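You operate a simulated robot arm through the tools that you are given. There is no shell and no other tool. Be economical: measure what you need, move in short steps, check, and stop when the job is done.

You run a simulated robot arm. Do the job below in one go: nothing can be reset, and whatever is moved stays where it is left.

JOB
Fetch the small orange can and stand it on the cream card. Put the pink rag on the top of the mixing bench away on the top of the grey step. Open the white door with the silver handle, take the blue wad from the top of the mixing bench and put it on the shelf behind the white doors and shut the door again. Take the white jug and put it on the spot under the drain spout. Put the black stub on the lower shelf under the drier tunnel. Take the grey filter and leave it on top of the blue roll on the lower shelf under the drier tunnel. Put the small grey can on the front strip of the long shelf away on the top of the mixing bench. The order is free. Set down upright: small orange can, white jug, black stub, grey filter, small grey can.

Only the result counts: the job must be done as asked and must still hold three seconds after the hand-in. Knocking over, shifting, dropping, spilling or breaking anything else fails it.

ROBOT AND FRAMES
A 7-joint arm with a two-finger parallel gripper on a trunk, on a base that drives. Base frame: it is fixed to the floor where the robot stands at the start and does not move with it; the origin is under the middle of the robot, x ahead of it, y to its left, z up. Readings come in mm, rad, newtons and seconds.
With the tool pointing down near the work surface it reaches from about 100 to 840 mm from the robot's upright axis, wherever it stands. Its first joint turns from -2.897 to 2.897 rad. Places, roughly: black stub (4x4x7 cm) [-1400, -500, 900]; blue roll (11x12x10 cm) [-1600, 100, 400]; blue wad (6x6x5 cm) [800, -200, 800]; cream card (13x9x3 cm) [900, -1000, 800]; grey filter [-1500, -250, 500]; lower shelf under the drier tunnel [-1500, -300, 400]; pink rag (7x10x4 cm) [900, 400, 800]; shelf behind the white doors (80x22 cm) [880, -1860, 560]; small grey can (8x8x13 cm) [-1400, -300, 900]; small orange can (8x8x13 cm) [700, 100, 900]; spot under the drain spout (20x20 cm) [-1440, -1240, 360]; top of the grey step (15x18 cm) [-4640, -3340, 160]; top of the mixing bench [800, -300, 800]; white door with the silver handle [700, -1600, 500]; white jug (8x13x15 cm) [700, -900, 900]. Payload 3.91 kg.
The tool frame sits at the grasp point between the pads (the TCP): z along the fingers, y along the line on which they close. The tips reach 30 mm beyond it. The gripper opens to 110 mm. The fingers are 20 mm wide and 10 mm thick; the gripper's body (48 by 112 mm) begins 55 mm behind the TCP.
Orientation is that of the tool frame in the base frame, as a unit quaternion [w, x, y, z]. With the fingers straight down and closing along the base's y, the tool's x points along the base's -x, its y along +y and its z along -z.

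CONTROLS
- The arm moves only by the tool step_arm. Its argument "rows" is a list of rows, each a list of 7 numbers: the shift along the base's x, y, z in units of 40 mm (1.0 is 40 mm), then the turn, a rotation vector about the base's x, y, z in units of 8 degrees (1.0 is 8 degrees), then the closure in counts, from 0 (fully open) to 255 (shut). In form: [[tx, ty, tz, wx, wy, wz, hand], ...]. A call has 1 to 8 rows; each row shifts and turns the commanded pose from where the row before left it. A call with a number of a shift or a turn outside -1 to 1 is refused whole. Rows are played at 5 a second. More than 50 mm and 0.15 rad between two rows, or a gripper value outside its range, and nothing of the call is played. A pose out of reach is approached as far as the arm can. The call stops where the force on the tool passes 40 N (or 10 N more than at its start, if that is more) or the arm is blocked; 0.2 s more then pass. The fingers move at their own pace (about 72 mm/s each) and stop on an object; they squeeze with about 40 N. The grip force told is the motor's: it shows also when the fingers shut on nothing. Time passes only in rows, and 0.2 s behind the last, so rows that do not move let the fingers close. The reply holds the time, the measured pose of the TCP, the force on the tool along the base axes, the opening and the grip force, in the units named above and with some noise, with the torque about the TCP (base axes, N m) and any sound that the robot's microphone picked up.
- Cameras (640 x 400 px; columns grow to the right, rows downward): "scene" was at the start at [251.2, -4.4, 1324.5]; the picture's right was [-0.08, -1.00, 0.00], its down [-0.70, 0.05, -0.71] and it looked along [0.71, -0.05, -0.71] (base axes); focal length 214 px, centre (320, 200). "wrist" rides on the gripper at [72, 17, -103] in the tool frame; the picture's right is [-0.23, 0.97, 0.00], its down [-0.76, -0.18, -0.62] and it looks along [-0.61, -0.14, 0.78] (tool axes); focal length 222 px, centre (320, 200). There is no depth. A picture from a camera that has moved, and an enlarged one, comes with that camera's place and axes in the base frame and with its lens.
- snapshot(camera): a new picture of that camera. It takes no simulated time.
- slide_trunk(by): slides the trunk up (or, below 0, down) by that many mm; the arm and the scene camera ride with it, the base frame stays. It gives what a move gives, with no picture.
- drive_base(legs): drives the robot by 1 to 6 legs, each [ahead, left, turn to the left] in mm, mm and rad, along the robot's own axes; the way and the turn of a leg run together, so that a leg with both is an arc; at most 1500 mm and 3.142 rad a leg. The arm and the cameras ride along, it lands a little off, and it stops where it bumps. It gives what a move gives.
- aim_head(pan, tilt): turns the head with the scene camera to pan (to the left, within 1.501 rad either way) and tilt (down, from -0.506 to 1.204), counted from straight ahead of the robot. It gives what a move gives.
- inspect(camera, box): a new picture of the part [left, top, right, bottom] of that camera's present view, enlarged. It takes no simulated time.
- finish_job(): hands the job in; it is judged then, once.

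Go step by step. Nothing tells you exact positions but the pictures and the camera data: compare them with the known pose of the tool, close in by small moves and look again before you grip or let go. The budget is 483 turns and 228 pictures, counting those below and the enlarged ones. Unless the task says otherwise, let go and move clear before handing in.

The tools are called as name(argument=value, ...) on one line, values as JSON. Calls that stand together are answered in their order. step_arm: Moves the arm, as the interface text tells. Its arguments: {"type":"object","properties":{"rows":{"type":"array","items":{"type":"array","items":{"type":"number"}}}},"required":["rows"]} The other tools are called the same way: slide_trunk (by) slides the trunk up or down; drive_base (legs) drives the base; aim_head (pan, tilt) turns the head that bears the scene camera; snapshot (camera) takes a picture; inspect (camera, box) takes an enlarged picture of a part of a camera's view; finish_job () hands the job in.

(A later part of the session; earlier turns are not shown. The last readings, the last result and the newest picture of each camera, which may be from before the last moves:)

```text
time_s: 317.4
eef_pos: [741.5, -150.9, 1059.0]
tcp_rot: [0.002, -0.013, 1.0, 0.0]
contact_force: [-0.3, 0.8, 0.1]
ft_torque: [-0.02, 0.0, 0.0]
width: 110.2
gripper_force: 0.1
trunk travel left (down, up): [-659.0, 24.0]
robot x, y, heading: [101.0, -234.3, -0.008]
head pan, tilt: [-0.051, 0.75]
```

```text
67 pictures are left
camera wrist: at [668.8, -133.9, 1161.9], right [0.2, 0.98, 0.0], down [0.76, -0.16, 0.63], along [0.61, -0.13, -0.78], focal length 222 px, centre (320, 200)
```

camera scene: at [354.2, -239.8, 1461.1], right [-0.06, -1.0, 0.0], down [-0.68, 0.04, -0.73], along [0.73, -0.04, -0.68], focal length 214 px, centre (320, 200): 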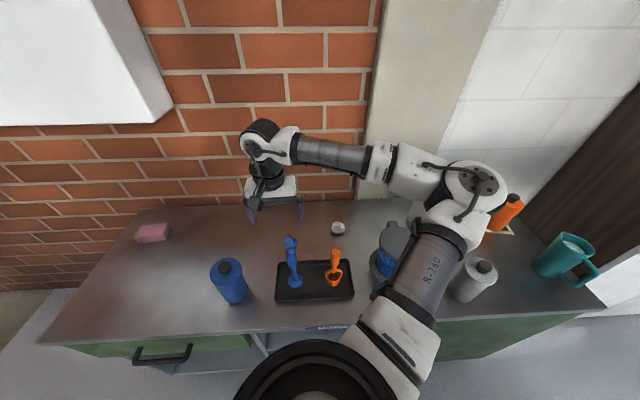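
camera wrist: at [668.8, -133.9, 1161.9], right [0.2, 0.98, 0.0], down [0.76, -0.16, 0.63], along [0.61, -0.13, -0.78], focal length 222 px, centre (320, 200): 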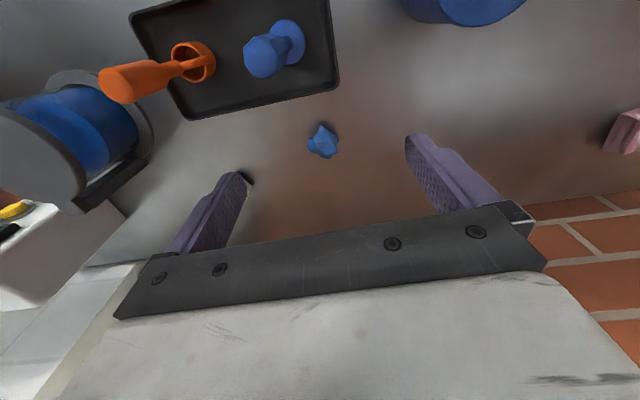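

Wad ≈(818,-162); the tray appears in place within a few mm. I move over the wad and descend.

step_arm(rows=[[0.95, -0.14, 0, 0, 0, 0, 0], [0.95, -0.14, 0, 0, 0, 0, 0], [0, 0, -1, 0, 0, 0, 60], [0, 0, -1, 0, 0, 0, 60], [0, 0, -1, 0, 0, 0, 60], [0, 0, -1, 0, 0, 0, 60], [0, 0, 0, 0, 0, 0, 60]])

snapshot(camera="wrist")

inspect(camera="scene", box=[200, 150, 400, 275])

```text
time_s: 319.1
eef_pos: [817.6, -160.2, 896.9]
tcp_rot: [0.002, -0.013, 1.0, -0.001]
contact_force: [0.3, 0.7, 0.2]
ft_torque: [0.03, 0.0, 0.0]
width: 84.5
gripper_force: 0.1
trunk travel left (down, up): [-659.0, 24.0]
robot x, y, heading: [104.6, -236.0, -0.008]
head pan, tilt: [-0.051, 0.75]
```

```text
66 pictures are left
camera wrist: at [745.2, -143.6, 1001.4], right [0.2, 0.98, 0.0], down [0.76, -0.16, 0.63], along [0.61, -0.13, -0.78], focal length 222 px, centre (320, 200)
```

wrist: 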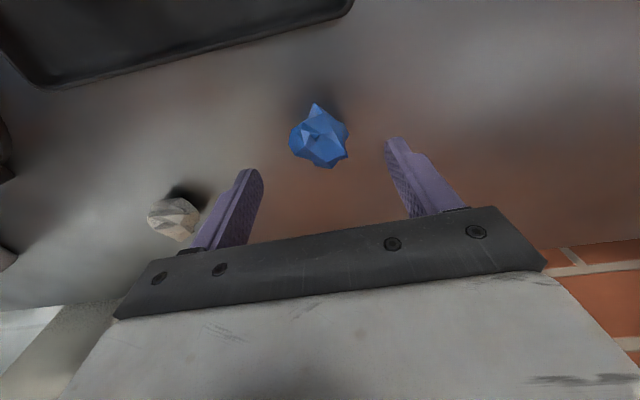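

```text
3.20 times, centred on (300, 212) of scene
camera zoom: at [354.1, -239.8, 1461.1], right [-0.06, -1.0, 0.0], down [-0.68, 0.04, -0.73], along [0.73, -0.04, -0.68], focal length 686 px, centre (384, 160)
```

zoom: 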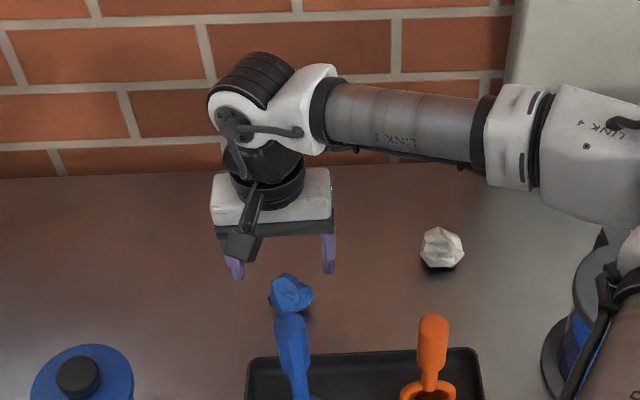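

Centred. I lower to z≈836 and grip.

step_arm(rows=[[0, 0.02, -0.8, 0, 0, 0, 60], [0, 0, -0.7, 0, 0, 0, 60], [0, 0, 0, 0, 0, 0, 255], [0, 0, 0, 0, 0, 0, 255], [0, 0, 0, 0, 0, 0, 255]])

step_arm(rows=[[0, 0, 0.8, 0, 0, 0, 255], [0, 0, 1, 0, 0, 0, 255], [0, 0, 1, 0, 0, 0, 255], [0, 0, 1, 0, 0, 0, 255], [0, 0, 1, 0, 0, 0, 255], [0, 0, 1, 0, 0, 0, 255]])

snapshot(camera="wrist")

```text
time_s: 320.2
eef_pos: [816.4, -160.1, 839.0]
tcp_rot: [0.002, -0.012, 1.0, 0.0]
contact_force: [-0.1, 0.3, 1.0]
ft_torque: [-0.03, -0.02, 0.03]
width: 54.6
gripper_force: 40.1
trunk travel left (down, up): [-659.0, 24.0]
robot x, y, heading: [98.8, -236.5, -0.005]
head pan, tilt: [-0.051, 0.75]
```

```text
time_s: 321.6
eef_pos: [816.6, -163.6, 1071.0]
tcp_rot: [0.002, -0.013, 1.0, -0.001]
contact_force: [0.8, 0.4, -0.4]
ft_torque: [0.01, 0.0, 0.02]
width: 54.8
gripper_force: 39.7
trunk travel left (down, up): [-659.0, 24.0]
robot x, y, heading: [100.3, -233.9, -0.002]
head pan, tilt: [-0.051, 0.75]
```

```text
64 pictures are left
camera wrist: at [743.2, -146.3, 1174.0], right [0.2, 0.98, 0.0], down [0.76, -0.16, 0.63], along [0.61, -0.13, -0.78], focal length 222 px, centre (320, 200)
```

wrist: 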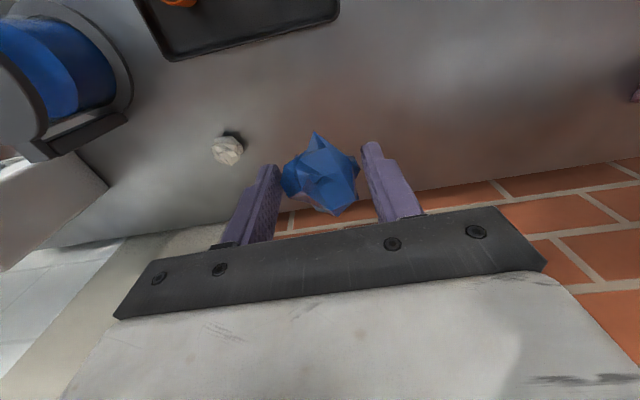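

I hold the wad, but the door needs the hand first; I set the wad at the bench's right end (old jug place, near the cupboard) for the moment.

step_arm(rows=[[-1, 0, 0, 0, 0, 0, 255], [-1, 0, 0, 0, 0, 0, 255], [-1, 0, 0, 0, 0, 0, 255]])

drive_base(legs=[[-50, -690, 0]])

snapshot(camera="wrist")

aim_head(pan=-0.9, tilt=0.6)

snapshot(camera="scene")

```text
time_s: 322.4
eef_pos: [694.6, -160.5, 1071.1]
tcp_rot: [0.002, -0.013, 1.0, -0.001]
contact_force: [1.1, 0.3, 0.1]
ft_torque: [-0.02, -0.03, 0.0]
width: 54.9
gripper_force: 39.7
trunk travel left (down, up): [-659.0, 24.0]
robot x, y, heading: [101.1, -234.3, -0.005]
head pan, tilt: [-0.051, 0.75]
```

```text
time_s: 328.4
eef_pos: [643.6, -860.5, 1070.4]
tcp_rot: [0.002, -0.016, 1.0, -0.001]
contact_force: [0.9, 0.5, -0.2]
ft_torque: [0.01, 0.01, -0.02]
width: 54.9
gripper_force: 39.8
trunk travel left (down, up): [-659.0, 24.0]
robot x, y, heading: [48.8, -939.6, -0.003]
head pan, tilt: [-0.051, 0.75]
```

```text
63 pictures are left
camera wrist: at [571.7, -844.4, 1174.0], right [0.2, 0.98, 0.0], down [0.76, -0.15, 0.63], along [0.61, -0.12, -0.78], focal length 222 px, centre (320, 200)
```

wrist: 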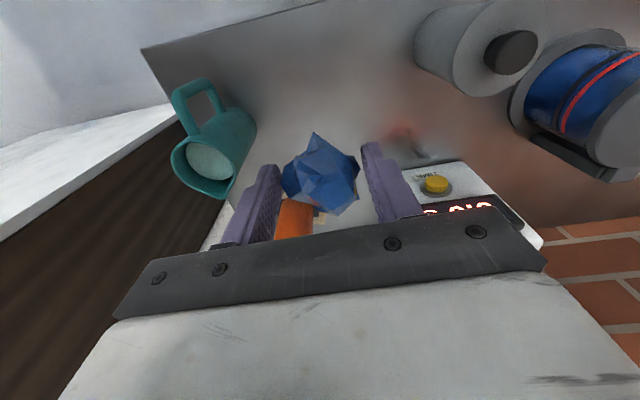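

```text
time_s: 329.5
eef_pos: [645.7, -860.6, 1070.8]
tcp_rot: [0.002, -0.015, 1.0, -0.001]
contact_force: [-0.5, 0.3, 0.6]
ft_torque: [0.01, 0.02, 0.02]
width: 54.6
gripper_force: 40.5
trunk travel left (down, up): [-659.0, 24.0]
robot x, y, heading: [46.9, -937.9, 0.0]
head pan, tilt: [-0.901, 0.6]
```

```text
62 pictures are left
camera scene: at [274.2, -1006.5, 1473.9], right [-0.78, -0.62, 0.0], down [-0.35, 0.44, -0.82], along [0.51, -0.65, -0.57], focal length 214 px, centre (320, 200)
```

scene: 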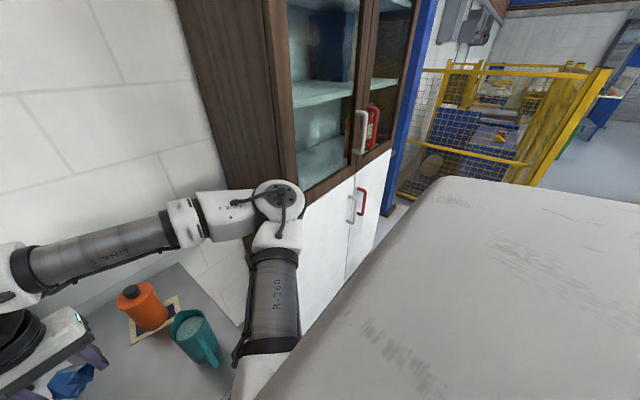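

I lower the wad here, release and rise.

step_arm(rows=[[0, 0, -1, 0, 0, 0, 255], [0, 0, -1, 0, 0, 0, 255], [0, 0, -1, 0, 0, 0, 255], [0, 0, -1, 0, 0, 0, 255], [0, 0, -1, 0, 0, 0, 255], [0, 0, -0.7, 0, 0, 0, 255], [0, 0, 0, 0, 0, 0, 120], [0, 0, 0, 0, 0, 0, 40]])

step_arm(rows=[[0, 0, 0.5, 0, 0, 0, 0], [0, 0, 1, 0, 0, 0, 0], [0, 0, 1, 0, 0, 0, 0], [0, 0, 1, 0, 0, 0, 0], [0, 0, 1, 0, 0, 0, 0], [-0.6, 0, 0.8, 0, 0, 0, 0], [-1, 0, 0, 0, 0, 0, 0], [-1, 0, 0, 0, 0, 0, 0]])

snapshot(camera="wrist")

```text
time_s: 331.3
eef_pos: [644.3, -860.1, 841.1]
tcp_rot: [0.001, -0.016, 1.0, -0.001]
contact_force: [0.6, -0.6, -0.1]
ft_torque: [0.02, 0.0, 0.0]
width: 92.7
gripper_force: 0.1
trunk travel left (down, up): [-659.0, 24.0]
robot x, y, heading: [51.7, -936.6, -0.002]
head pan, tilt: [-0.901, 0.6]
```

```text
time_s: 333.1
eef_pos: [540.0, -860.5, 1054.0]
tcp_rot: [0.002, -0.016, 1.0, -0.001]
contact_force: [1.0, -0.5, 0.0]
ft_torque: [0.01, -0.03, 0.01]
width: 110.1
gripper_force: 0.1
trunk travel left (down, up): [-659.0, 24.0]
robot x, y, heading: [52.4, -940.1, -0.005]
head pan, tilt: [-0.901, 0.6]
```

```text
61 pictures are left
camera wrist: at [468.5, -844.3, 1157.7], right [0.2, 0.98, 0.0], down [0.76, -0.15, 0.63], along [0.61, -0.12, -0.78], focal length 222 px, centre (320, 200)
```

wrist: 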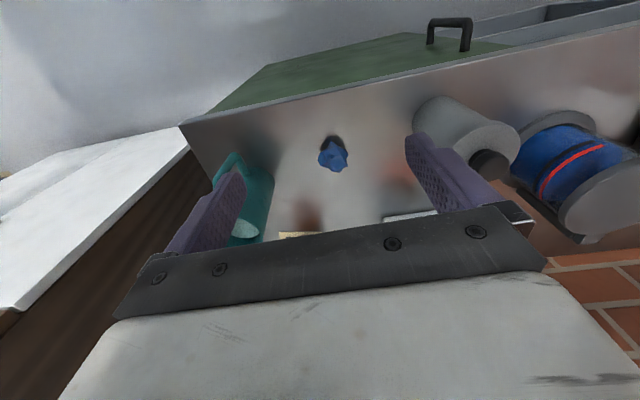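

The wad waits at (644,-862). Now I drive to face the cupboard and look at the door handle.

drive_base(legs=[[-150, -780, 0]])

aim_head(pan=-0.1, tilt=0.6)

snapshot(camera="scene")

```text
time_s: 339.6
eef_pos: [385.0, -1651.0, 1053.9]
tcp_rot: [0.002, -0.005, 1.0, 0.0]
contact_force: [-0.4, -0.2, 0.3]
ft_torque: [0.01, -0.01, 0.0]
width: 109.9
gripper_force: 0.1
trunk travel left (down, up): [-659.0, 24.0]
robot x, y, heading: [-107.5, -1717.6, -0.03]
head pan, tilt: [-0.901, 0.6]
```

```text
time_s: 340.7
eef_pos: [384.0, -1650.6, 1053.2]
tcp_rot: [0.002, -0.006, 1.0, -0.001]
contact_force: [-0.3, -0.1, 0.6]
ft_torque: [0.02, 0.05, 0.01]
width: 109.9
gripper_force: 0.1
trunk travel left (down, up): [-659.0, 24.0]
robot x, y, heading: [-109.4, -1716.9, -0.021]
head pan, tilt: [-0.099, 0.6]
```

```text
60 pictures are left
camera scene: at [148.6, -1731.3, 1473.9], right [-0.12, -0.99, 0.0], down [-0.56, 0.07, -0.83], along [0.82, -0.1, -0.56], focal length 214 px, centre (320, 200)
```

scene: 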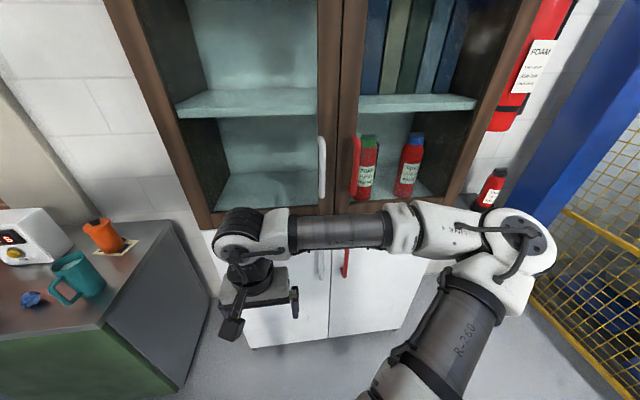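

The lower left white door has the silver handle at its right edge. I lower the trunk for a level view.

slide_trunk(by=-380)

aim_head(pan=0.0, tilt=0.5)

inspect(camera="scene", box=[160, 60, 480, 260])

```text
time_s: 344.4
eef_pos: [385.4, -1651.2, 674.3]
tcp_rot: [0.002, -0.005, 1.0, -0.001]
contact_force: [0.5, 1.2, 0.3]
ft_torque: [-0.01, 0.01, 0.01]
width: 109.9
gripper_force: 0.1
trunk travel left (down, up): [-279.0, 404.0]
robot x, y, heading: [-107.2, -1718.1, -0.021]
head pan, tilt: [-0.099, 0.6]
```

```text
time_s: 345.1
eef_pos: [384.1, -1651.1, 673.7]
tcp_rot: [0.002, -0.005, 1.0, -0.001]
contact_force: [0.3, -0.2, -0.1]
ft_torque: [0.04, -0.03, -0.03]
width: 109.9
gripper_force: 0.0
trunk travel left (down, up): [-279.0, 404.0]
robot x, y, heading: [-110.6, -1717.7, -0.02]
head pan, tilt: [0.0, 0.499]
```

```text
2.00 times, centred on (320, 160) of scene
camera zoom: at [151.8, -1722.6, 1103.0], right [-0.02, -1.0, 0.0], down [-0.48, 0.01, -0.88], along [0.88, -0.02, -0.48], focal length 429 px, centre (320, 280)
```

zoom: 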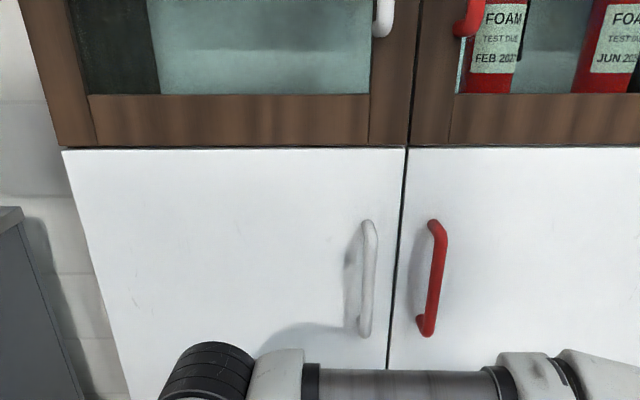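

Handle bar ≈(690,-1802), z 717–893; hinge on the left near y≈-1405. I back up, then point the hand forward.

drive_base(legs=[[-220, 0, 0.02]])

step_arm(rows=[[1, 0, 0, 0, -0.9, 0, 0], [1, 0, 0, 0, -1, 0, 0], [1, 0, 0, 0, -1, 0, 0], [1, 0, 0, 0, -1, 0, 0], [1, 0, 0, 0, -1, 0, 0], [1, 0, 0, 0, -1, 0, 0], [1, 0, 0, 0, -1, 0, 0], [0, 0, 0, 0, -1, 0, 0]])

step_arm(rows=[[0, 0, 0, 0, -1, 0, 0], [0, 0, 0, 0, -1, 0, 0], [0, 0, 0, 0, 0, 0, 0]])

slide_trunk(by=125)

snapshot(camera="wrist")

```text
time_s: 346.8
eef_pos: [162.7, -1636.5, 674.2]
tcp_rot: [0.002, -0.017, 1.0, 0.0]
contact_force: [-0.5, 0.1, -0.1]
ft_torque: [0.01, 0.0, -0.01]
width: 109.8
gripper_force: 0.0
trunk travel left (down, up): [-279.0, 404.0]
robot x, y, heading: [-329.5, -1714.7, 0.002]
head pan, tilt: [0.0, 0.499]
```

```text
time_s: 348.6
eef_pos: [442.0, -1634.8, 673.9]
tcp_rot: [0.526, -0.014, 0.85, -0.009]
contact_force: [0.0, -0.5, 0.4]
ft_torque: [0.0, -0.02, 0.01]
width: 109.8
gripper_force: 0.0
trunk travel left (down, up): [-279.0, 404.0]
robot x, y, heading: [-331.2, -1715.2, 0.001]
head pan, tilt: [0.0, 0.499]
```

```text
time_s: 349.4
eef_pos: [441.2, -1635.2, 673.5]
tcp_rot: [0.611, -0.013, 0.792, -0.011]
contact_force: [0.3, 0.6, 0.4]
ft_torque: [-0.03, -0.02, -0.01]
width: 110.2
gripper_force: 0.0
out of reach, approached as far as the arm can: row 2
trunk travel left (down, up): [-279.0, 404.0]
robot x, y, heading: [-329.8, -1715.9, -0.001]
head pan, tilt: [0.0, 0.499]
```

```text
time_s: 350.9
eef_pos: [442.2, -1634.7, 798.3]
tcp_rot: [0.611, -0.012, 0.792, -0.011]
contact_force: [-0.7, 1.1, -0.6]
ft_torque: [0.0, -0.01, 0.02]
width: 109.7
gripper_force: 0.0
trunk travel left (down, up): [-404.0, 279.0]
robot x, y, heading: [-333.9, -1715.8, -0.002]
head pan, tilt: [0.0, 0.499]
```

```text
58 pictures are left
camera wrist: at [324.4, -1619.0, 755.5], right [0.05, 0.98, 0.19], down [-0.41, -0.15, 0.9], along [0.91, -0.12, 0.39], focal length 222 px, centre (320, 200)
```

wrist: 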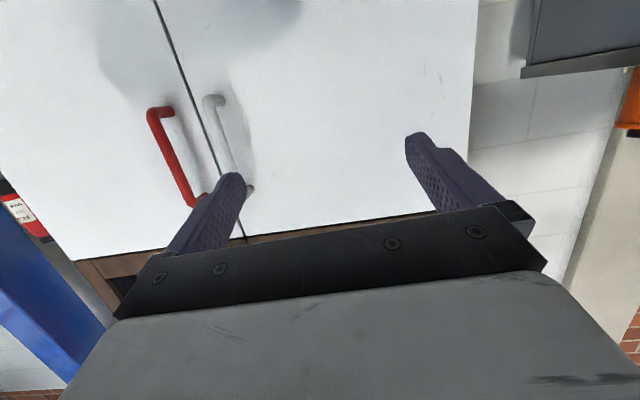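

Aligning: handle at y≈-1800. I drive right 166, forward 150 and narrow the fingers.

drive_base(legs=[[0, -166, 0], [150, 0, 0]])

step_arm(rows=[[0, 0, 0, 0, 0, 0, 110], [0, 0, 0, 0, 0, 0, 110]])

snapshot(camera="wrist")

```text
time_s: 353.8
eef_pos: [592.9, -1797.5, 799.7]
tcp_rot: [0.611, -0.014, 0.792, -0.01]
contact_force: [-0.1, 0.4, 0.2]
ft_torque: [0.0, 0.02, -0.02]
width: 109.8
gripper_force: 0.1
trunk travel left (down, up): [-404.0, 279.0]
robot x, y, heading: [-176.3, -1882.7, 0.007]
head pan, tilt: [0.0, 0.499]
```

```text
time_s: 354.4
eef_pos: [592.3, -1796.9, 800.2]
tcp_rot: [0.611, -0.014, 0.791, -0.01]
contact_force: [1.1, 0.0, 0.0]
ft_torque: [0.02, -0.01, -0.01]
width: 62.5
gripper_force: 0.2
trunk travel left (down, up): [-404.0, 279.0]
robot x, y, heading: [-179.0, -1877.2, 0.002]
head pan, tilt: [0.0, 0.499]
```

```text
57 pictures are left
camera wrist: at [475.7, -1781.5, 755.6], right [0.05, 0.98, 0.19], down [-0.41, -0.15, 0.9], along [0.91, -0.12, 0.39], focal length 222 px, centre (320, 200)
```

wrist: 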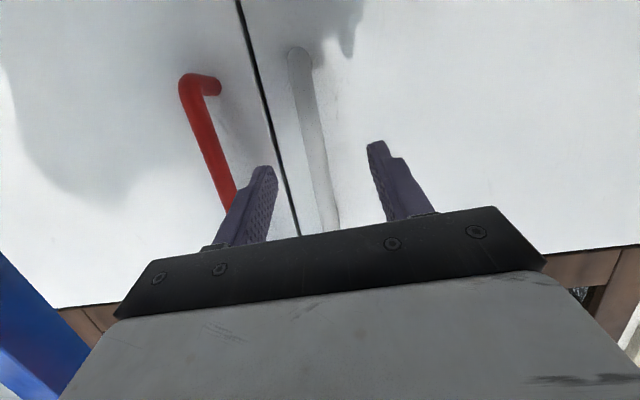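

The bar passes centrally between the fingertips. I advance 85 mm slowly.

step_arm(rows=[[0.7, -0.03, 0, 0, 0, 0, 110], [0.6, 0, 0, 0, 0, 0, 110], [0.5, 0, 0, 0, 0, 0, 110], [0.3, 0, 0, 0, 0, 0, 110], [0, 0, 0, 0, 0, 0, 110]])

snapshot(camera="wrist")

```text
time_s: 355.6
eef_pos: [679.2, -1798.5, 799.9]
tcp_rot: [0.611, -0.013, 0.791, -0.011]
contact_force: [0.0, -0.2, 0.3]
ft_torque: [0.0, 0.01, -0.01]
width: 62.6
gripper_force: 0.1
trunk travel left (down, up): [-404.0, 279.0]
robot x, y, heading: [-177.1, -1882.3, 0.0]
head pan, tilt: [0.0, 0.499]
```

```text
56 pictures are left
camera wrist: at [561.0, -1783.5, 755.9], right [0.05, 0.98, 0.19], down [-0.41, -0.15, 0.9], along [0.91, -0.12, 0.39], focal length 222 px, centre (320, 200)
```

wrist: 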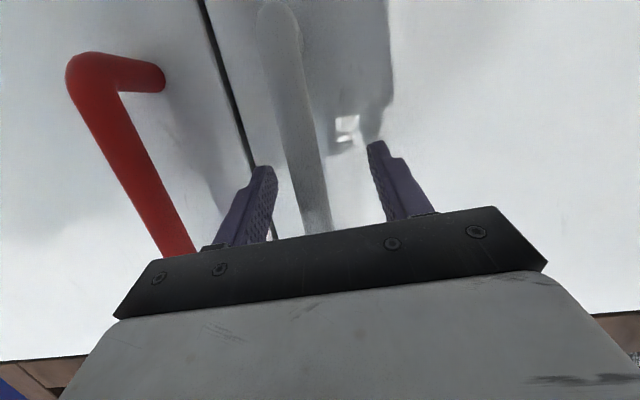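

Bar ≈696; 9 mm more, then close.

step_arm(rows=[[0.22, -0.05, 0, 0, 0, 0, 110], [0, 0, 0, 0, 0, 0, 255], [0, 0, 0, 0, 0, 0, 255], [0, 0, 0, 0, 0, 0, 255]])

```text
time_s: 356.6
eef_pos: [688.2, -1804.3, 798.3]
tcp_rot: [0.611, -0.012, 0.791, -0.01]
contact_force: [-0.4, -11.4, 0.0]
ft_torque: [0.94, -0.12, 0.09]
width: 18.0
gripper_force: 44.8
trunk travel left (down, up): [-404.0, 279.0]
robot x, y, heading: [-178.4, -1883.2, 0.005]
head pan, tilt: [0.0, 0.499]
```

Handle gripped (18 mm). I pull along the hinge arc in small steps with matching yaw.

step_arm(rows=[[-0.35, 0.03, 0, 0, 0, -0.2, 255], [-0.35, 0.06, 0, 0, 0, -0.3, 255], [-0.68, 0.14, 0, 0, 0, -0.5, 255]])

```text
time_s: 357.4
eef_pos: [631.0, -1795.5, 798.4]
tcp_rot: [0.606, 0.044, 0.792, -0.055]
contact_force: [-7.0, -24.6, -10.5]
ft_torque: [0.92, -0.35, 0.35]
width: 17.9
gripper_force: 44.7
trunk travel left (down, up): [-404.0, 279.0]
robot x, y, heading: [-177.4, -1880.6, 0.002]
head pan, tilt: [0.0, 0.499]
```

The door follows; sideways force suggests less +y. Continue.

step_arm(rows=[[-0.6, 0.0, 0, 0, 0, -0.4, 255], [-0.6, 0.08, 0, 0, 0, -0.4, 255]])

inspect(camera="scene", box=[120, 60, 520, 310])

```text
time_s: 358.0
eef_pos: [582.1, -1782.4, 799.3]
tcp_rot: [0.606, 0.082, 0.787, -0.082]
contact_force: [3.3, 11.3, -3.8]
ft_torque: [1.08, 0.9, 0.12]
width: 18.0
gripper_force: 45.5
trunk travel left (down, up): [-404.0, 279.0]
robot x, y, heading: [-174.1, -1877.0, 0.005]
head pan, tilt: [0.0, 0.499]
```

```text
1.60 times, centred on (320, 185) of scene
camera zoom: at [84.8, -1876.5, 1228.0], right [0.01, -1.0, 0.0], down [-0.48, 0.0, -0.88], along [0.88, 0.01, -0.48], focal length 343 px, centre (320, 224)
```

zoom: 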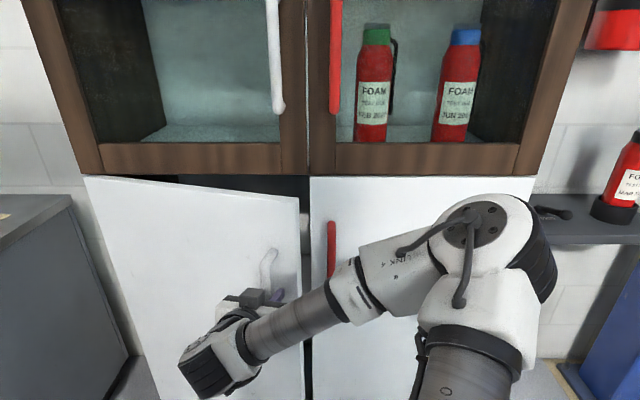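

The door is about 16° open. I continue opening with base moves along the arc.

drive_base(legs=[[-50, 24, 0]])

drive_base(legs=[[-46, 31, 0]])

drive_base(legs=[[-42, 37, 0]])

```text
time_s: 359.0
eef_pos: [534.7, -1759.4, 799.3]
tcp_rot: [0.606, 0.083, 0.787, -0.08]
contact_force: [1.5, 0.7, -4.0]
ft_torque: [0.89, -0.62, 0.01]
width: 17.9
gripper_force: 45.0
trunk travel left (down, up): [-404.0, 279.0]
robot x, y, heading: [-222.0, -1855.1, 0.01]
head pan, tilt: [0.0, 0.499]
stopped in leg 1: the force on the tool passed its limit at 42 N (the readings are from after the stop); the commanded pose is now the measured one
```

```text
time_s: 360.0
eef_pos: [489.2, -1730.2, 799.5]
tcp_rot: [0.605, 0.085, 0.788, -0.082]
contact_force: [-3.8, -3.9, -1.1]
ft_torque: [1.03, 0.2, 0.15]
width: 17.9
gripper_force: 44.4
trunk travel left (down, up): [-404.0, 279.0]
robot x, y, heading: [-270.1, -1829.1, 0.002]
head pan, tilt: [0.0, 0.499]
```

```text
time_s: 361.0
eef_pos: [447.2, -1693.8, 798.9]
tcp_rot: [0.605, 0.083, 0.787, -0.081]
contact_force: [-5.0, -4.9, -0.3]
ft_torque: [1.03, 0.06, 0.17]
width: 18.2
gripper_force: 45.2
trunk travel left (down, up): [-404.0, 279.0]
robot x, y, heading: [-312.1, -1793.5, 0.004]
head pan, tilt: [0.0, 0.499]
```

Working well. Continue the arc to about 80°.

drive_base(legs=[[-36, 42, 0], [-30, 47, 0]])

drive_base(legs=[[-23, 51, 0], [-15, 53, 0]])

aim_head(pan=0.0, tilt=0.4)

snapshot(camera="scene")

```text
time_s: 362.6
eef_pos: [378.3, -1602.8, 799.6]
tcp_rot: [0.605, 0.082, 0.788, -0.079]
contact_force: [-10.7, -4.2, 0.0]
ft_torque: [1.05, 0.05, 0.25]
width: 18.3
gripper_force: 44.8
trunk travel left (down, up): [-404.0, 279.0]
robot x, y, heading: [-378.6, -1704.3, 0.003]
head pan, tilt: [0.0, 0.499]
```

```text
time_s: 364.4
eef_pos: [339.9, -1500.9, 798.8]
tcp_rot: [0.605, 0.082, 0.788, -0.079]
contact_force: [0.6, 0.3, 4.7]
ft_torque: [1.01, 0.15, 0.2]
width: 17.7
gripper_force: 45.5
trunk travel left (down, up): [-404.0, 279.0]
robot x, y, heading: [-416.7, -1602.0, 0.01]
head pan, tilt: [0.0, 0.499]
```

```text
time_s: 365.1
eef_pos: [339.0, -1501.6, 799.0]
tcp_rot: [0.606, 0.082, 0.788, -0.078]
contact_force: [-2.6, -0.3, 1.5]
ft_torque: [1.05, -0.26, -0.01]
width: 17.9
gripper_force: 44.6
trunk travel left (down, up): [-404.0, 279.0]
robot x, y, heading: [-417.9, -1598.5, 0.005]
head pan, tilt: [0.0, 0.4]
```

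```text
54 pictures are left
camera scene: at [-157.2, -1597.0, 1237.2], right [0.01, -1.0, 0.0], down [-0.39, 0.0, -0.92], along [0.92, 0.01, -0.39], focal length 214 px, centre (320, 200)
```

scene: 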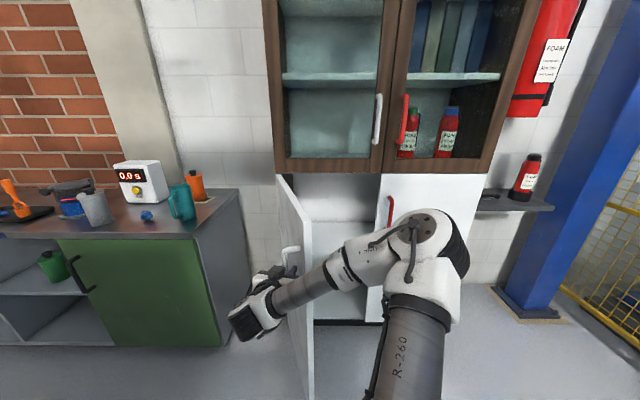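

The door is open about 72°. I release the bar gently and back away.

step_arm(rows=[[0, 0, 0, 0, 0, 0, 170], [0, 0, 0, 0, 0, 0, 150], [0, 0, 0, 0, 0, 0, 150]])

drive_base(legs=[[-150, 0, 0]])

snapshot(camera="scene")

```text
time_s: 365.9
eef_pos: [339.2, -1501.0, 798.8]
tcp_rot: [0.606, 0.081, 0.787, -0.078]
contact_force: [-0.3, -0.4, -0.5]
ft_torque: [-0.02, -0.04, -0.02]
width: 45.3
gripper_force: 0.0
trunk travel left (down, up): [-404.0, 279.0]
robot x, y, heading: [-420.8, -1603.1, 0.005]
head pan, tilt: [0.0, 0.4]
```

```text
time_s: 367.2
eef_pos: [188.2, -1501.5, 798.9]
tcp_rot: [0.606, 0.083, 0.787, -0.08]
contact_force: [-0.3, 0.6, 0.2]
ft_torque: [0.0, 0.01, 0.02]
width: 45.0
gripper_force: 0.0
trunk travel left (down, up): [-404.0, 279.0]
robot x, y, heading: [-569.9, -1599.2, 0.005]
head pan, tilt: [0.0, 0.4]
```

```text
53 pictures are left
camera scene: at [-307.9, -1597.8, 1237.3], right [0.01, -1.0, 0.0], down [-0.39, 0.0, -0.92], along [0.92, 0.01, -0.39], focal length 214 px, centre (320, 200)
```

scene: 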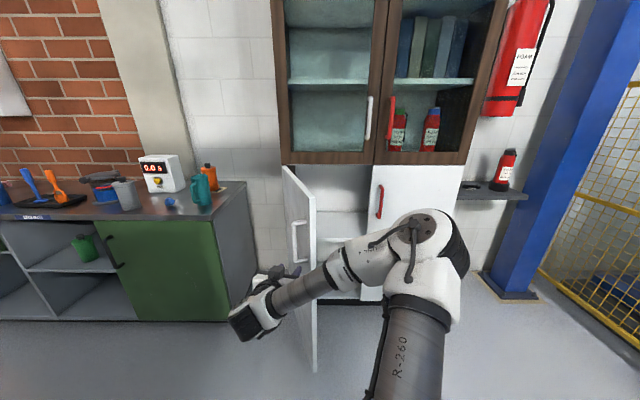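

The shelf inside is visible. Now I fetch the wad: straighten the hand, set about 35° pitch, and drive to it.

drive_base(legs=[[0, 639, 0]])

step_arm(rows=[[0, 0, 0, 0, 0, 0.8, 60], [0, 0, 0, 0, 0, 0.7, 60], [0, 0, 0.3, 0, 0.9, 0, 60], [0, 0, 0.3, 0, 0.9, 0, 60], [0, 0, 0.3, 0, 0.7, 0, 60]])

snapshot(camera="wrist")

```text
time_s: 372.6
eef_pos: [187.1, -874.9, 799.0]
tcp_rot: [0.606, 0.084, 0.787, -0.081]
contact_force: [-0.5, -0.6, -0.8]
ft_torque: [-0.02, -0.03, 0.02]
width: 45.2
gripper_force: 0.0
trunk travel left (down, up): [-404.0, 279.0]
robot x, y, heading: [-575.5, -971.2, 0.005]
head pan, tilt: [0.0, 0.4]
```

```text
time_s: 373.8
eef_pos: [186.0, -875.4, 836.0]
tcp_rot: [0.463, -0.002, 0.886, -0.017]
contact_force: [0.6, -0.3, 0.2]
ft_torque: [0.04, 0.0, 0.03]
width: 84.1
gripper_force: 0.0
trunk travel left (down, up): [-404.0, 279.0]
robot x, y, heading: [-575.0, -972.4, 0.002]
head pan, tilt: [0.0, 0.4]
```

```text
52 pictures are left
camera wrist: at [61.3, -854.7, 835.0], right [0.14, 0.98, 0.16], down [-0.08, -0.15, 0.99], along [0.99, -0.15, 0.06], focal length 222 px, centre (320, 200)
```

wrist: 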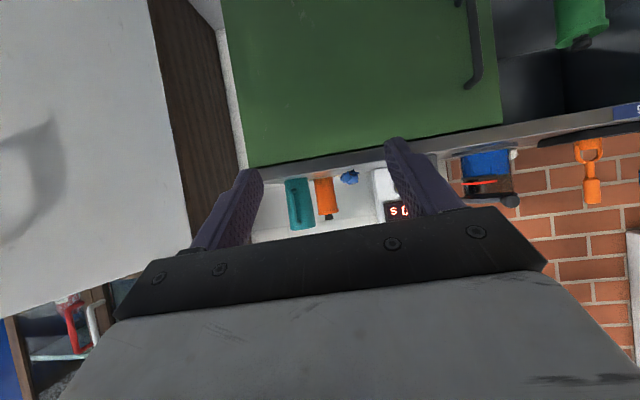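

Wad ahead at y≈-860. I drive forward 350 with 14 mm left correction and look.

drive_base(legs=[[350, 14, 0]])

snapshot(camera="wrist")

```text
time_s: 376.1
eef_pos: [535.8, -859.0, 834.7]
tcp_rot: [0.464, -0.002, 0.886, -0.016]
contact_force: [-0.3, 0.0, -0.3]
ft_torque: [-0.01, -0.02, -0.04]
width: 84.0
gripper_force: 0.1
trunk travel left (down, up): [-404.0, 279.0]
robot x, y, heading: [-220.3, -957.6, 0.004]
head pan, tilt: [0.0, 0.4]
```

```text
51 pictures are left
camera wrist: at [411.2, -838.8, 834.7], right [0.14, 0.98, 0.16], down [-0.08, -0.15, 0.99], along [0.99, -0.15, 0.06], focal length 222 px, centre (320, 200)
```

wrist: 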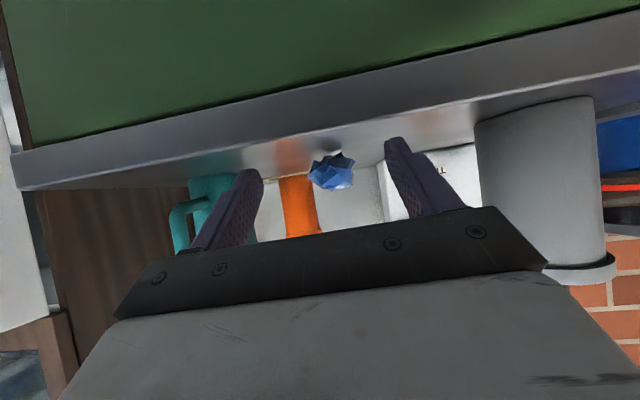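

Aligned. I advance 105 mm, slightly lower, and grip.

step_arm(rows=[[0.9, 0, 0, 0, 0, 0, 60], [0.9, 0, -0.05, 0, 0, 0, 60], [0.8, 0, -0.05, 0, 0, 0, 60], [0, 0, 0, 0, 0, 0, 255], [0, 0, 0, 0, 0, 0, 255], [0, 0, 0, 0, 0, 0, 255]])

step_arm(rows=[[0, 0, 0.8, 0, 0, 0, 255], [0, 0, 1, 0, 0, 0, 255], [0, 0, 1, 0, 0, 0, 255]])

snapshot(camera="wrist")

```text
time_s: 377.5
eef_pos: [641.3, -859.2, 832.3]
tcp_rot: [0.464, -0.003, 0.886, -0.017]
contact_force: [2.4, -0.1, 3.7]
ft_torque: [-0.11, -0.08, 0.04]
width: 52.5
gripper_force: 40.3
trunk travel left (down, up): [-404.0, 279.0]
robot x, y, heading: [-225.5, -958.2, 0.002]
head pan, tilt: [0.0, 0.4]
```

```text
time_s: 378.3
eef_pos: [639.5, -858.3, 944.4]
tcp_rot: [0.463, -0.003, 0.886, -0.017]
contact_force: [-0.2, -0.2, -0.7]
ft_torque: [-0.03, 0.0, -0.04]
width: 52.0
gripper_force: 40.3
trunk travel left (down, up): [-404.0, 279.0]
robot x, y, heading: [-223.4, -954.5, 0.007]
head pan, tilt: [0.0, 0.4]
```

```text
50 pictures are left
camera wrist: at [514.5, -838.2, 942.8], right [0.14, 0.98, 0.16], down [-0.08, -0.15, 0.99], along [0.99, -0.15, 0.06], focal length 222 px, centre (320, 200)
```

wrist: 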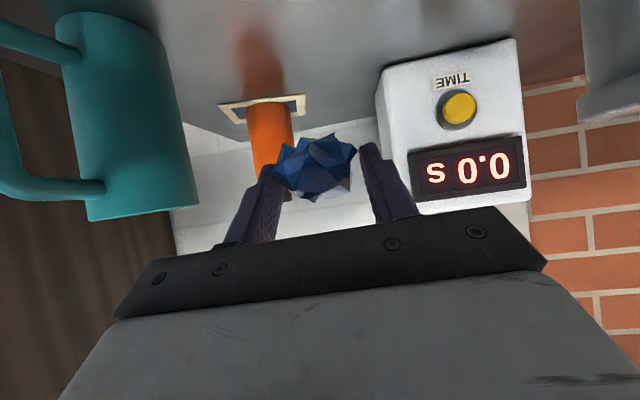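

Wad in hand. I back away, go right in front of the open cupboard and lower to shelf height.

drive_base(legs=[[-380, 0, 0], [0, -821, 0]])

slide_trunk(by=-320)

aim_head(pan=0.1, tilt=0.4)

snapshot(camera="scene")

snapshot(camera="wrist")

```text
time_s: 387.1
eef_pos: [265.3, -1686.2, 942.4]
tcp_rot: [0.463, -0.004, 0.886, -0.016]
contact_force: [-0.2, -0.1, -0.3]
ft_torque: [-0.01, 0.01, -0.01]
width: 51.4
gripper_force: 40.1
trunk travel left (down, up): [-404.0, 279.0]
robot x, y, heading: [-599.9, -1787.7, 0.006]
head pan, tilt: [0.0, 0.4]
```

```text
time_s: 390.2
eef_pos: [265.2, -1685.0, 622.7]
tcp_rot: [0.463, -0.003, 0.886, -0.016]
contact_force: [0.2, 0.1, 0.1]
ft_torque: [-0.03, -0.03, -0.03]
width: 51.4
gripper_force: 40.1
trunk travel left (down, up): [-84.0, 599.0]
robot x, y, heading: [-594.6, -1786.0, 0.002]
head pan, tilt: [0.0, 0.4]
```

```text
time_s: 390.9
eef_pos: [266.1, -1685.2, 623.4]
tcp_rot: [0.464, -0.003, 0.886, -0.017]
contact_force: [0.4, -0.5, 0.0]
ft_torque: [-0.01, 0.01, 0.01]
width: 51.2
gripper_force: 40.2
trunk travel left (down, up): [-84.0, 599.0]
robot x, y, heading: [-594.0, -1784.3, 0.008]
head pan, tilt: [0.099, 0.4]
```

```text
49 pictures are left
camera scene: at [-335.3, -1773.3, 917.2], right [0.11, -0.99, 0.0], down [-0.39, -0.04, -0.92], along [0.92, 0.1, -0.39], focal length 214 px, centre (320, 200)
```

scene: 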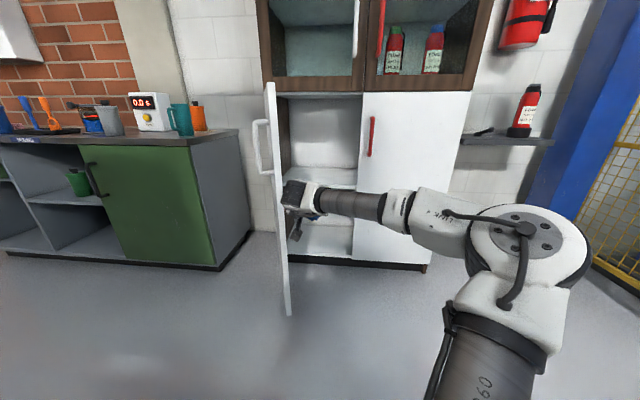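

```text
48 pictures are left
camera wrist: at [140.1, -1666.0, 622.4], right [0.14, 0.98, 0.16], down [-0.08, -0.15, 0.99], along [0.99, -0.15, 0.06], focal length 222 px, centre (320, 200)
```

wrist: 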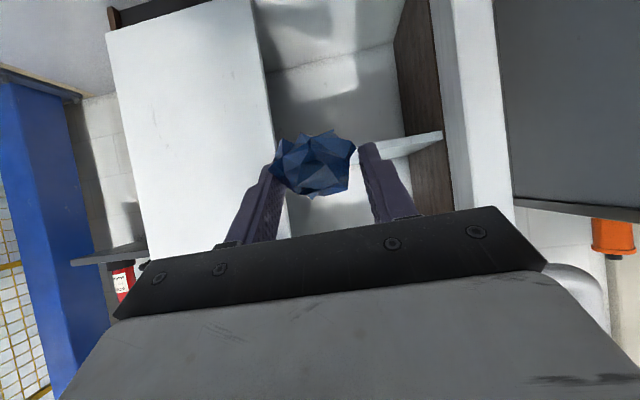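

The opening is clear at y≈-1685. I drive in 400, check, then the rest.

drive_base(legs=[[400, 0, 0]])

snapshot(camera="wrist")

snapshot(camera="scene")

```text
time_s: 393.4
eef_pos: [660.7, -1675.7, 623.1]
tcp_rot: [0.463, -0.007, 0.886, -0.014]
contact_force: [-1.0, 0.7, 0.1]
ft_torque: [-0.02, 0.02, 0.01]
width: 51.1
gripper_force: 40.2
trunk travel left (down, up): [-84.0, 599.0]
robot x, y, heading: [-197.4, -1778.9, 0.008]
head pan, tilt: [0.099, 0.4]
```

```text
47 pictures are left
camera wrist: at [536.4, -1657.9, 622.5], right [0.13, 0.98, 0.16], down [-0.08, -0.15, 0.99], along [0.99, -0.14, 0.06], focal length 222 px, centre (320, 200)
```

wrist: 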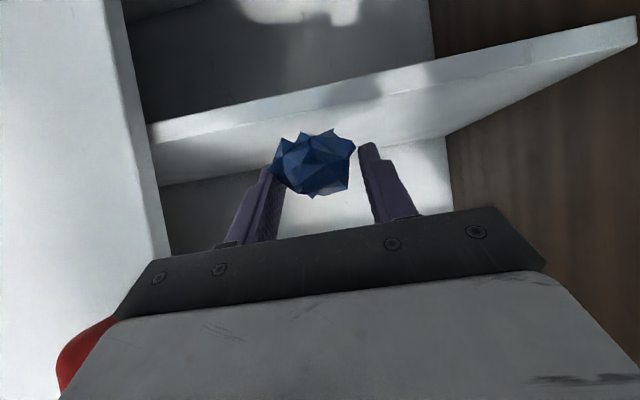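

```text
46 pictures are left
camera scene: at [61.7, -1768.0, 917.2], right [0.11, -0.99, 0.0], down [-0.39, -0.04, -0.92], along [0.92, 0.1, -0.39], focal length 214 px, centre (320, 200)
```

scene: 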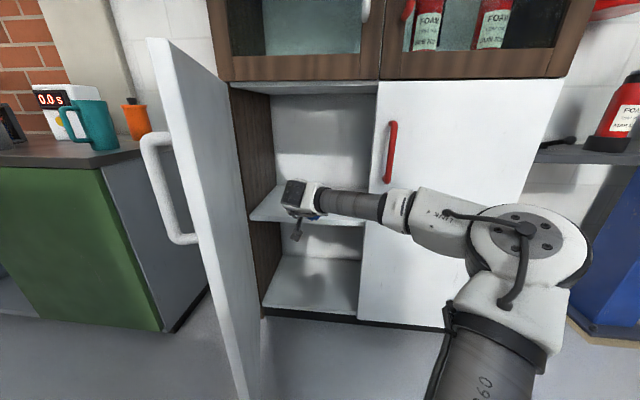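

Clear; I go in another 160 mm, then lower to the shelf.

drive_base(legs=[[165, -8, 0]])

step_arm(rows=[[0, 0, -0.3, 0, 0, 0, 255], [0, 0, -0.2, 0, 0, 0, 255], [0, 0, -0.1, 0, 0, 0, 255]])

snapshot(camera="wrist")

```text
time_s: 394.8
eef_pos: [827.6, -1683.7, 623.8]
tcp_rot: [0.464, -0.006, 0.886, -0.015]
contact_force: [0.1, 0.2, -0.3]
ft_torque: [0.0, -0.01, 0.04]
width: 51.0
gripper_force: 40.2
trunk travel left (down, up): [-84.0, 599.0]
robot x, y, heading: [-34.6, -1788.9, 0.014]
head pan, tilt: [0.099, 0.4]
```

```text
time_s: 395.6
eef_pos: [826.7, -1683.2, 598.0]
tcp_rot: [0.464, -0.005, 0.886, -0.015]
contact_force: [0.5, -0.2, -0.1]
ft_torque: [0.0, -0.01, 0.03]
width: 50.9
gripper_force: 39.4
trunk travel left (down, up): [-84.0, 599.0]
robot x, y, heading: [-36.7, -1785.6, 0.009]
head pan, tilt: [0.099, 0.4]
```

```text
45 pictures are left
camera wrist: at [701.7, -1664.2, 598.2], right [0.13, 0.98, 0.16], down [-0.08, -0.15, 0.99], along [0.99, -0.14, 0.06], focal length 222 px, centre (320, 200)
```

wrist: 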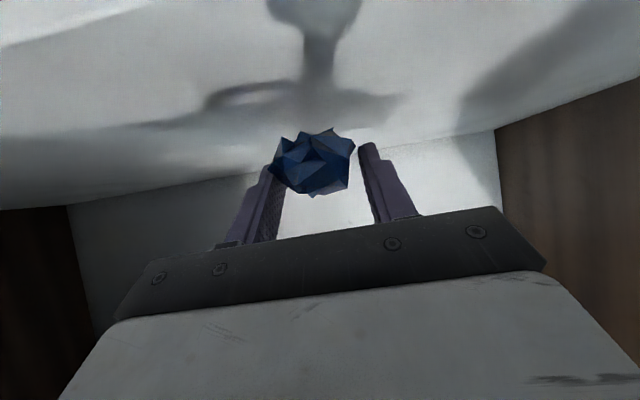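

step_arm(rows=[[0, 0, -0.1, 0, 0, 0, 255], [0, 0, -0.08, 0, 0, 0, 255], [0, 0, 0, 0, 0, 0, 255]])

step_arm(rows=[[0, 0, -0.08, 0, 0, 0, 255], [0, 0, 0, 0, 0, 0, 255]])

```text
time_s: 396.4
eef_pos: [827.0, -1683.0, 592.3]
tcp_rot: [0.464, -0.005, 0.885, -0.015]
contact_force: [0.0, -1.2, 5.3]
ft_torque: [0.07, 0.01, 0.03]
width: 47.8
gripper_force: 39.9
trunk travel left (down, up): [-84.0, 599.0]
robot x, y, heading: [-33.9, -1788.2, 0.012]
head pan, tilt: [0.099, 0.4]
```

```text
time_s: 397.0
eef_pos: [826.0, -1683.3, 593.0]
tcp_rot: [0.467, -0.005, 0.884, -0.015]
contact_force: [1.4, -2.3, 22.2]
ft_torque: [0.33, -0.07, -0.04]
width: 47.2
gripper_force: 39.5
trunk travel left (down, up): [-84.0, 599.0]
robot x, y, heading: [-34.1, -1788.3, 0.013]
head pan, tilt: [0.099, 0.4]
```

Contact with the shelf. I open and back straight out.

step_arm(rows=[[0, 0, 0.05, 0, 0, 0, 150], [0, 0, 0, 0, 0, 0, 60], [0, 0, 0, 0, 0, 0, 0], [0, 0, 0.15, 0, 0, 0, 0]])

drive_base(legs=[[-150, 0, 0]])

snapshot(camera="wrist")

```text
time_s: 398.0
eef_pos: [826.9, -1682.8, 594.4]
tcp_rot: [0.462, -0.005, 0.887, -0.015]
contact_force: [0.4, -0.1, -0.9]
ft_torque: [-0.01, 0.02, -0.03]
width: 109.9
gripper_force: 0.0
trunk travel left (down, up): [-84.0, 599.0]
robot x, y, heading: [-36.9, -1787.3, 0.006]
head pan, tilt: [0.099, 0.4]
```

```text
time_s: 399.4
eef_pos: [678.6, -1687.0, 596.9]
tcp_rot: [0.464, -0.005, 0.886, -0.015]
contact_force: [0.0, -0.7, -0.7]
ft_torque: [-0.01, -0.02, 0.01]
width: 110.1
gripper_force: 0.1
trunk travel left (down, up): [-84.0, 599.0]
robot x, y, heading: [-185.9, -1786.8, 0.008]
head pan, tilt: [0.099, 0.4]
```

```text
44 pictures are left
camera wrist: at [553.3, -1668.0, 595.7], right [0.14, 0.98, 0.16], down [-0.08, -0.15, 0.99], along [0.99, -0.15, 0.06], focal length 222 px, centre (320, 200)
```

wrist: 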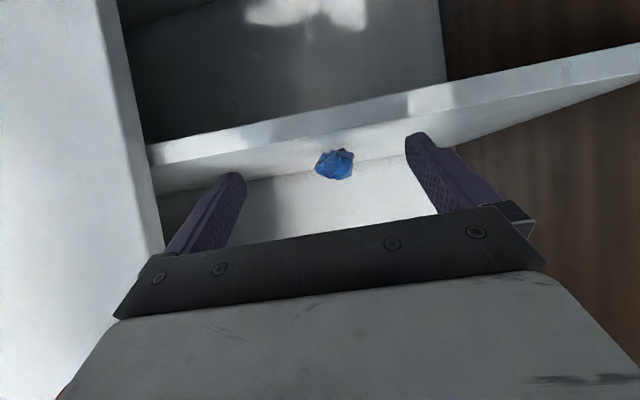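

The wad lies on the shelf. I back out, close the fist, and go round to the outer side of the door to push it shut.

drive_base(legs=[[-540, 0, 0], [0, 240, 0]])

step_arm(rows=[[0, 0, -0.3, 0, 0, 0, 255], [0, 0, 0, 0, 0, 0, 255], [0, 0, 0, 0, 0, 0, 255]])

snapshot(camera="scene")

```text
time_s: 404.6
eef_pos: [136.7, -1453.9, 597.1]
tcp_rot: [0.463, -0.002, 0.886, -0.018]
contact_force: [0.1, -0.3, -0.7]
ft_torque: [0.04, 0.01, -0.01]
width: 109.6
gripper_force: 0.1
trunk travel left (down, up): [-84.0, 599.0]
robot x, y, heading: [-726.5, -1552.6, 0.002]
head pan, tilt: [0.099, 0.4]
```

```text
time_s: 405.4
eef_pos: [138.1, -1455.5, 582.8]
tcp_rot: [0.463, -0.003, 0.886, -0.016]
contact_force: [-0.1, -1.0, -0.6]
ft_torque: [-0.02, 0.02, 0.02]
width: 0.0
gripper_force: 2.9
trunk travel left (down, up): [-84.0, 599.0]
robot x, y, heading: [-726.5, -1553.5, 0.004]
head pan, tilt: [0.099, 0.4]
```

```text
43 pictures are left
camera scene: at [-462.9, -1541.1, 917.2], right [0.1, -0.99, 0.0], down [-0.39, -0.04, -0.92], along [0.92, 0.1, -0.39], focal length 214 px, centre (320, 200)
```

scene: 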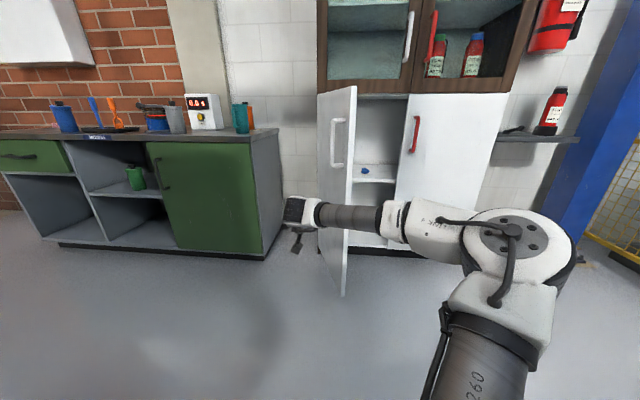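

Hand is on the outer side, the wad visible on the shelf. I move forward beside the door.

drive_base(legs=[[0, 20, 0], [205, 0, 0]])

drive_base(legs=[[0, -135, 0]])

snapshot(camera="scene")

```text
time_s: 407.5
eef_pos: [341.0, -1434.7, 583.4]
tcp_rot: [0.463, -0.002, 0.886, -0.016]
contact_force: [0.3, -0.2, 0.8]
ft_torque: [0.0, 0.03, 0.01]
width: 0.0
gripper_force: 37.3
trunk travel left (down, up): [-84.0, 599.0]
robot x, y, heading: [-522.3, -1533.0, 0.004]
head pan, tilt: [0.099, 0.4]
```

```text
time_s: 409.2
eef_pos: [341.4, -1569.5, 584.0]
tcp_rot: [0.463, -0.003, 0.886, -0.016]
contact_force: [-0.9, 0.4, -0.4]
ft_torque: [0.04, 0.02, -0.01]
width: 0.0
gripper_force: 37.2
trunk travel left (down, up): [-84.0, 599.0]
robot x, y, heading: [-521.8, -1664.9, 0.003]
head pan, tilt: [0.099, 0.4]
```

```text
42 pictures are left
camera scene: at [-258.9, -1654.5, 917.2], right [0.1, -0.99, 0.0], down [-0.39, -0.04, -0.92], along [0.92, 0.1, -0.39], focal length 214 px, centre (320, 200)
```

scene: 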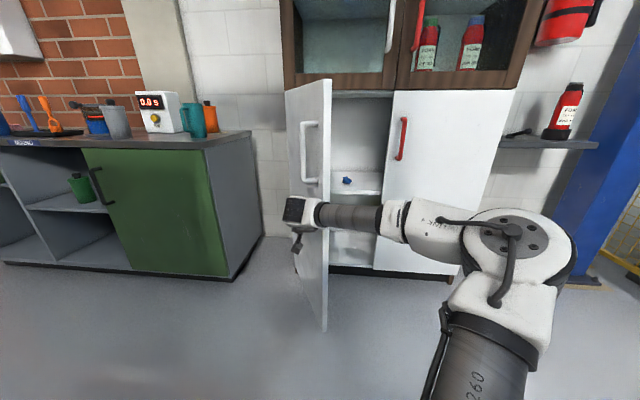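

The door is closing with the push. I continue along the arc.

drive_base(legs=[[0, -20, 0], [40, -60, 0], [60, -40, 0]])

drive_base(legs=[[70, -25, 0], [75, -15, 0]])

snapshot(camera="scene")

```text
time_s: 411.4
eef_pos: [443.2, -1690.1, 585.2]
tcp_rot: [0.463, -0.001, 0.886, -0.018]
contact_force: [-0.3, -0.5, 0.2]
ft_torque: [-0.01, 0.01, 0.05]
width: 0.0
gripper_force: 38.0
trunk travel left (down, up): [-84.0, 599.0]
robot x, y, heading: [-421.6, -1786.3, 0.001]
head pan, tilt: [0.099, 0.4]
```

```text
time_s: 413.1
eef_pos: [589.9, -1731.3, 584.9]
tcp_rot: [0.463, -0.001, 0.886, -0.017]
contact_force: [-0.2, -0.5, 0.1]
ft_torque: [0.0, 0.01, -0.01]
width: 0.0
gripper_force: 37.9
trunk travel left (down, up): [-84.0, 599.0]
robot x, y, heading: [-272.7, -1830.3, 0.003]
head pan, tilt: [0.099, 0.4]
```

```text
41 pictures are left
camera scene: at [-12.2, -1815.5, 917.2], right [0.1, -0.99, 0.0], down [-0.39, -0.04, -0.92], along [0.92, 0.09, -0.39], focal length 214 px, centre (320, 200)
```

scene: 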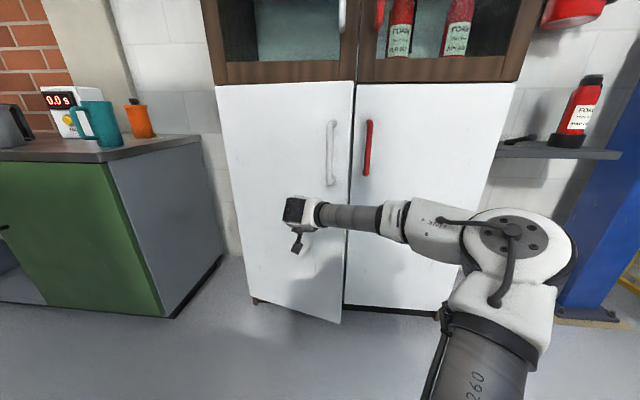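

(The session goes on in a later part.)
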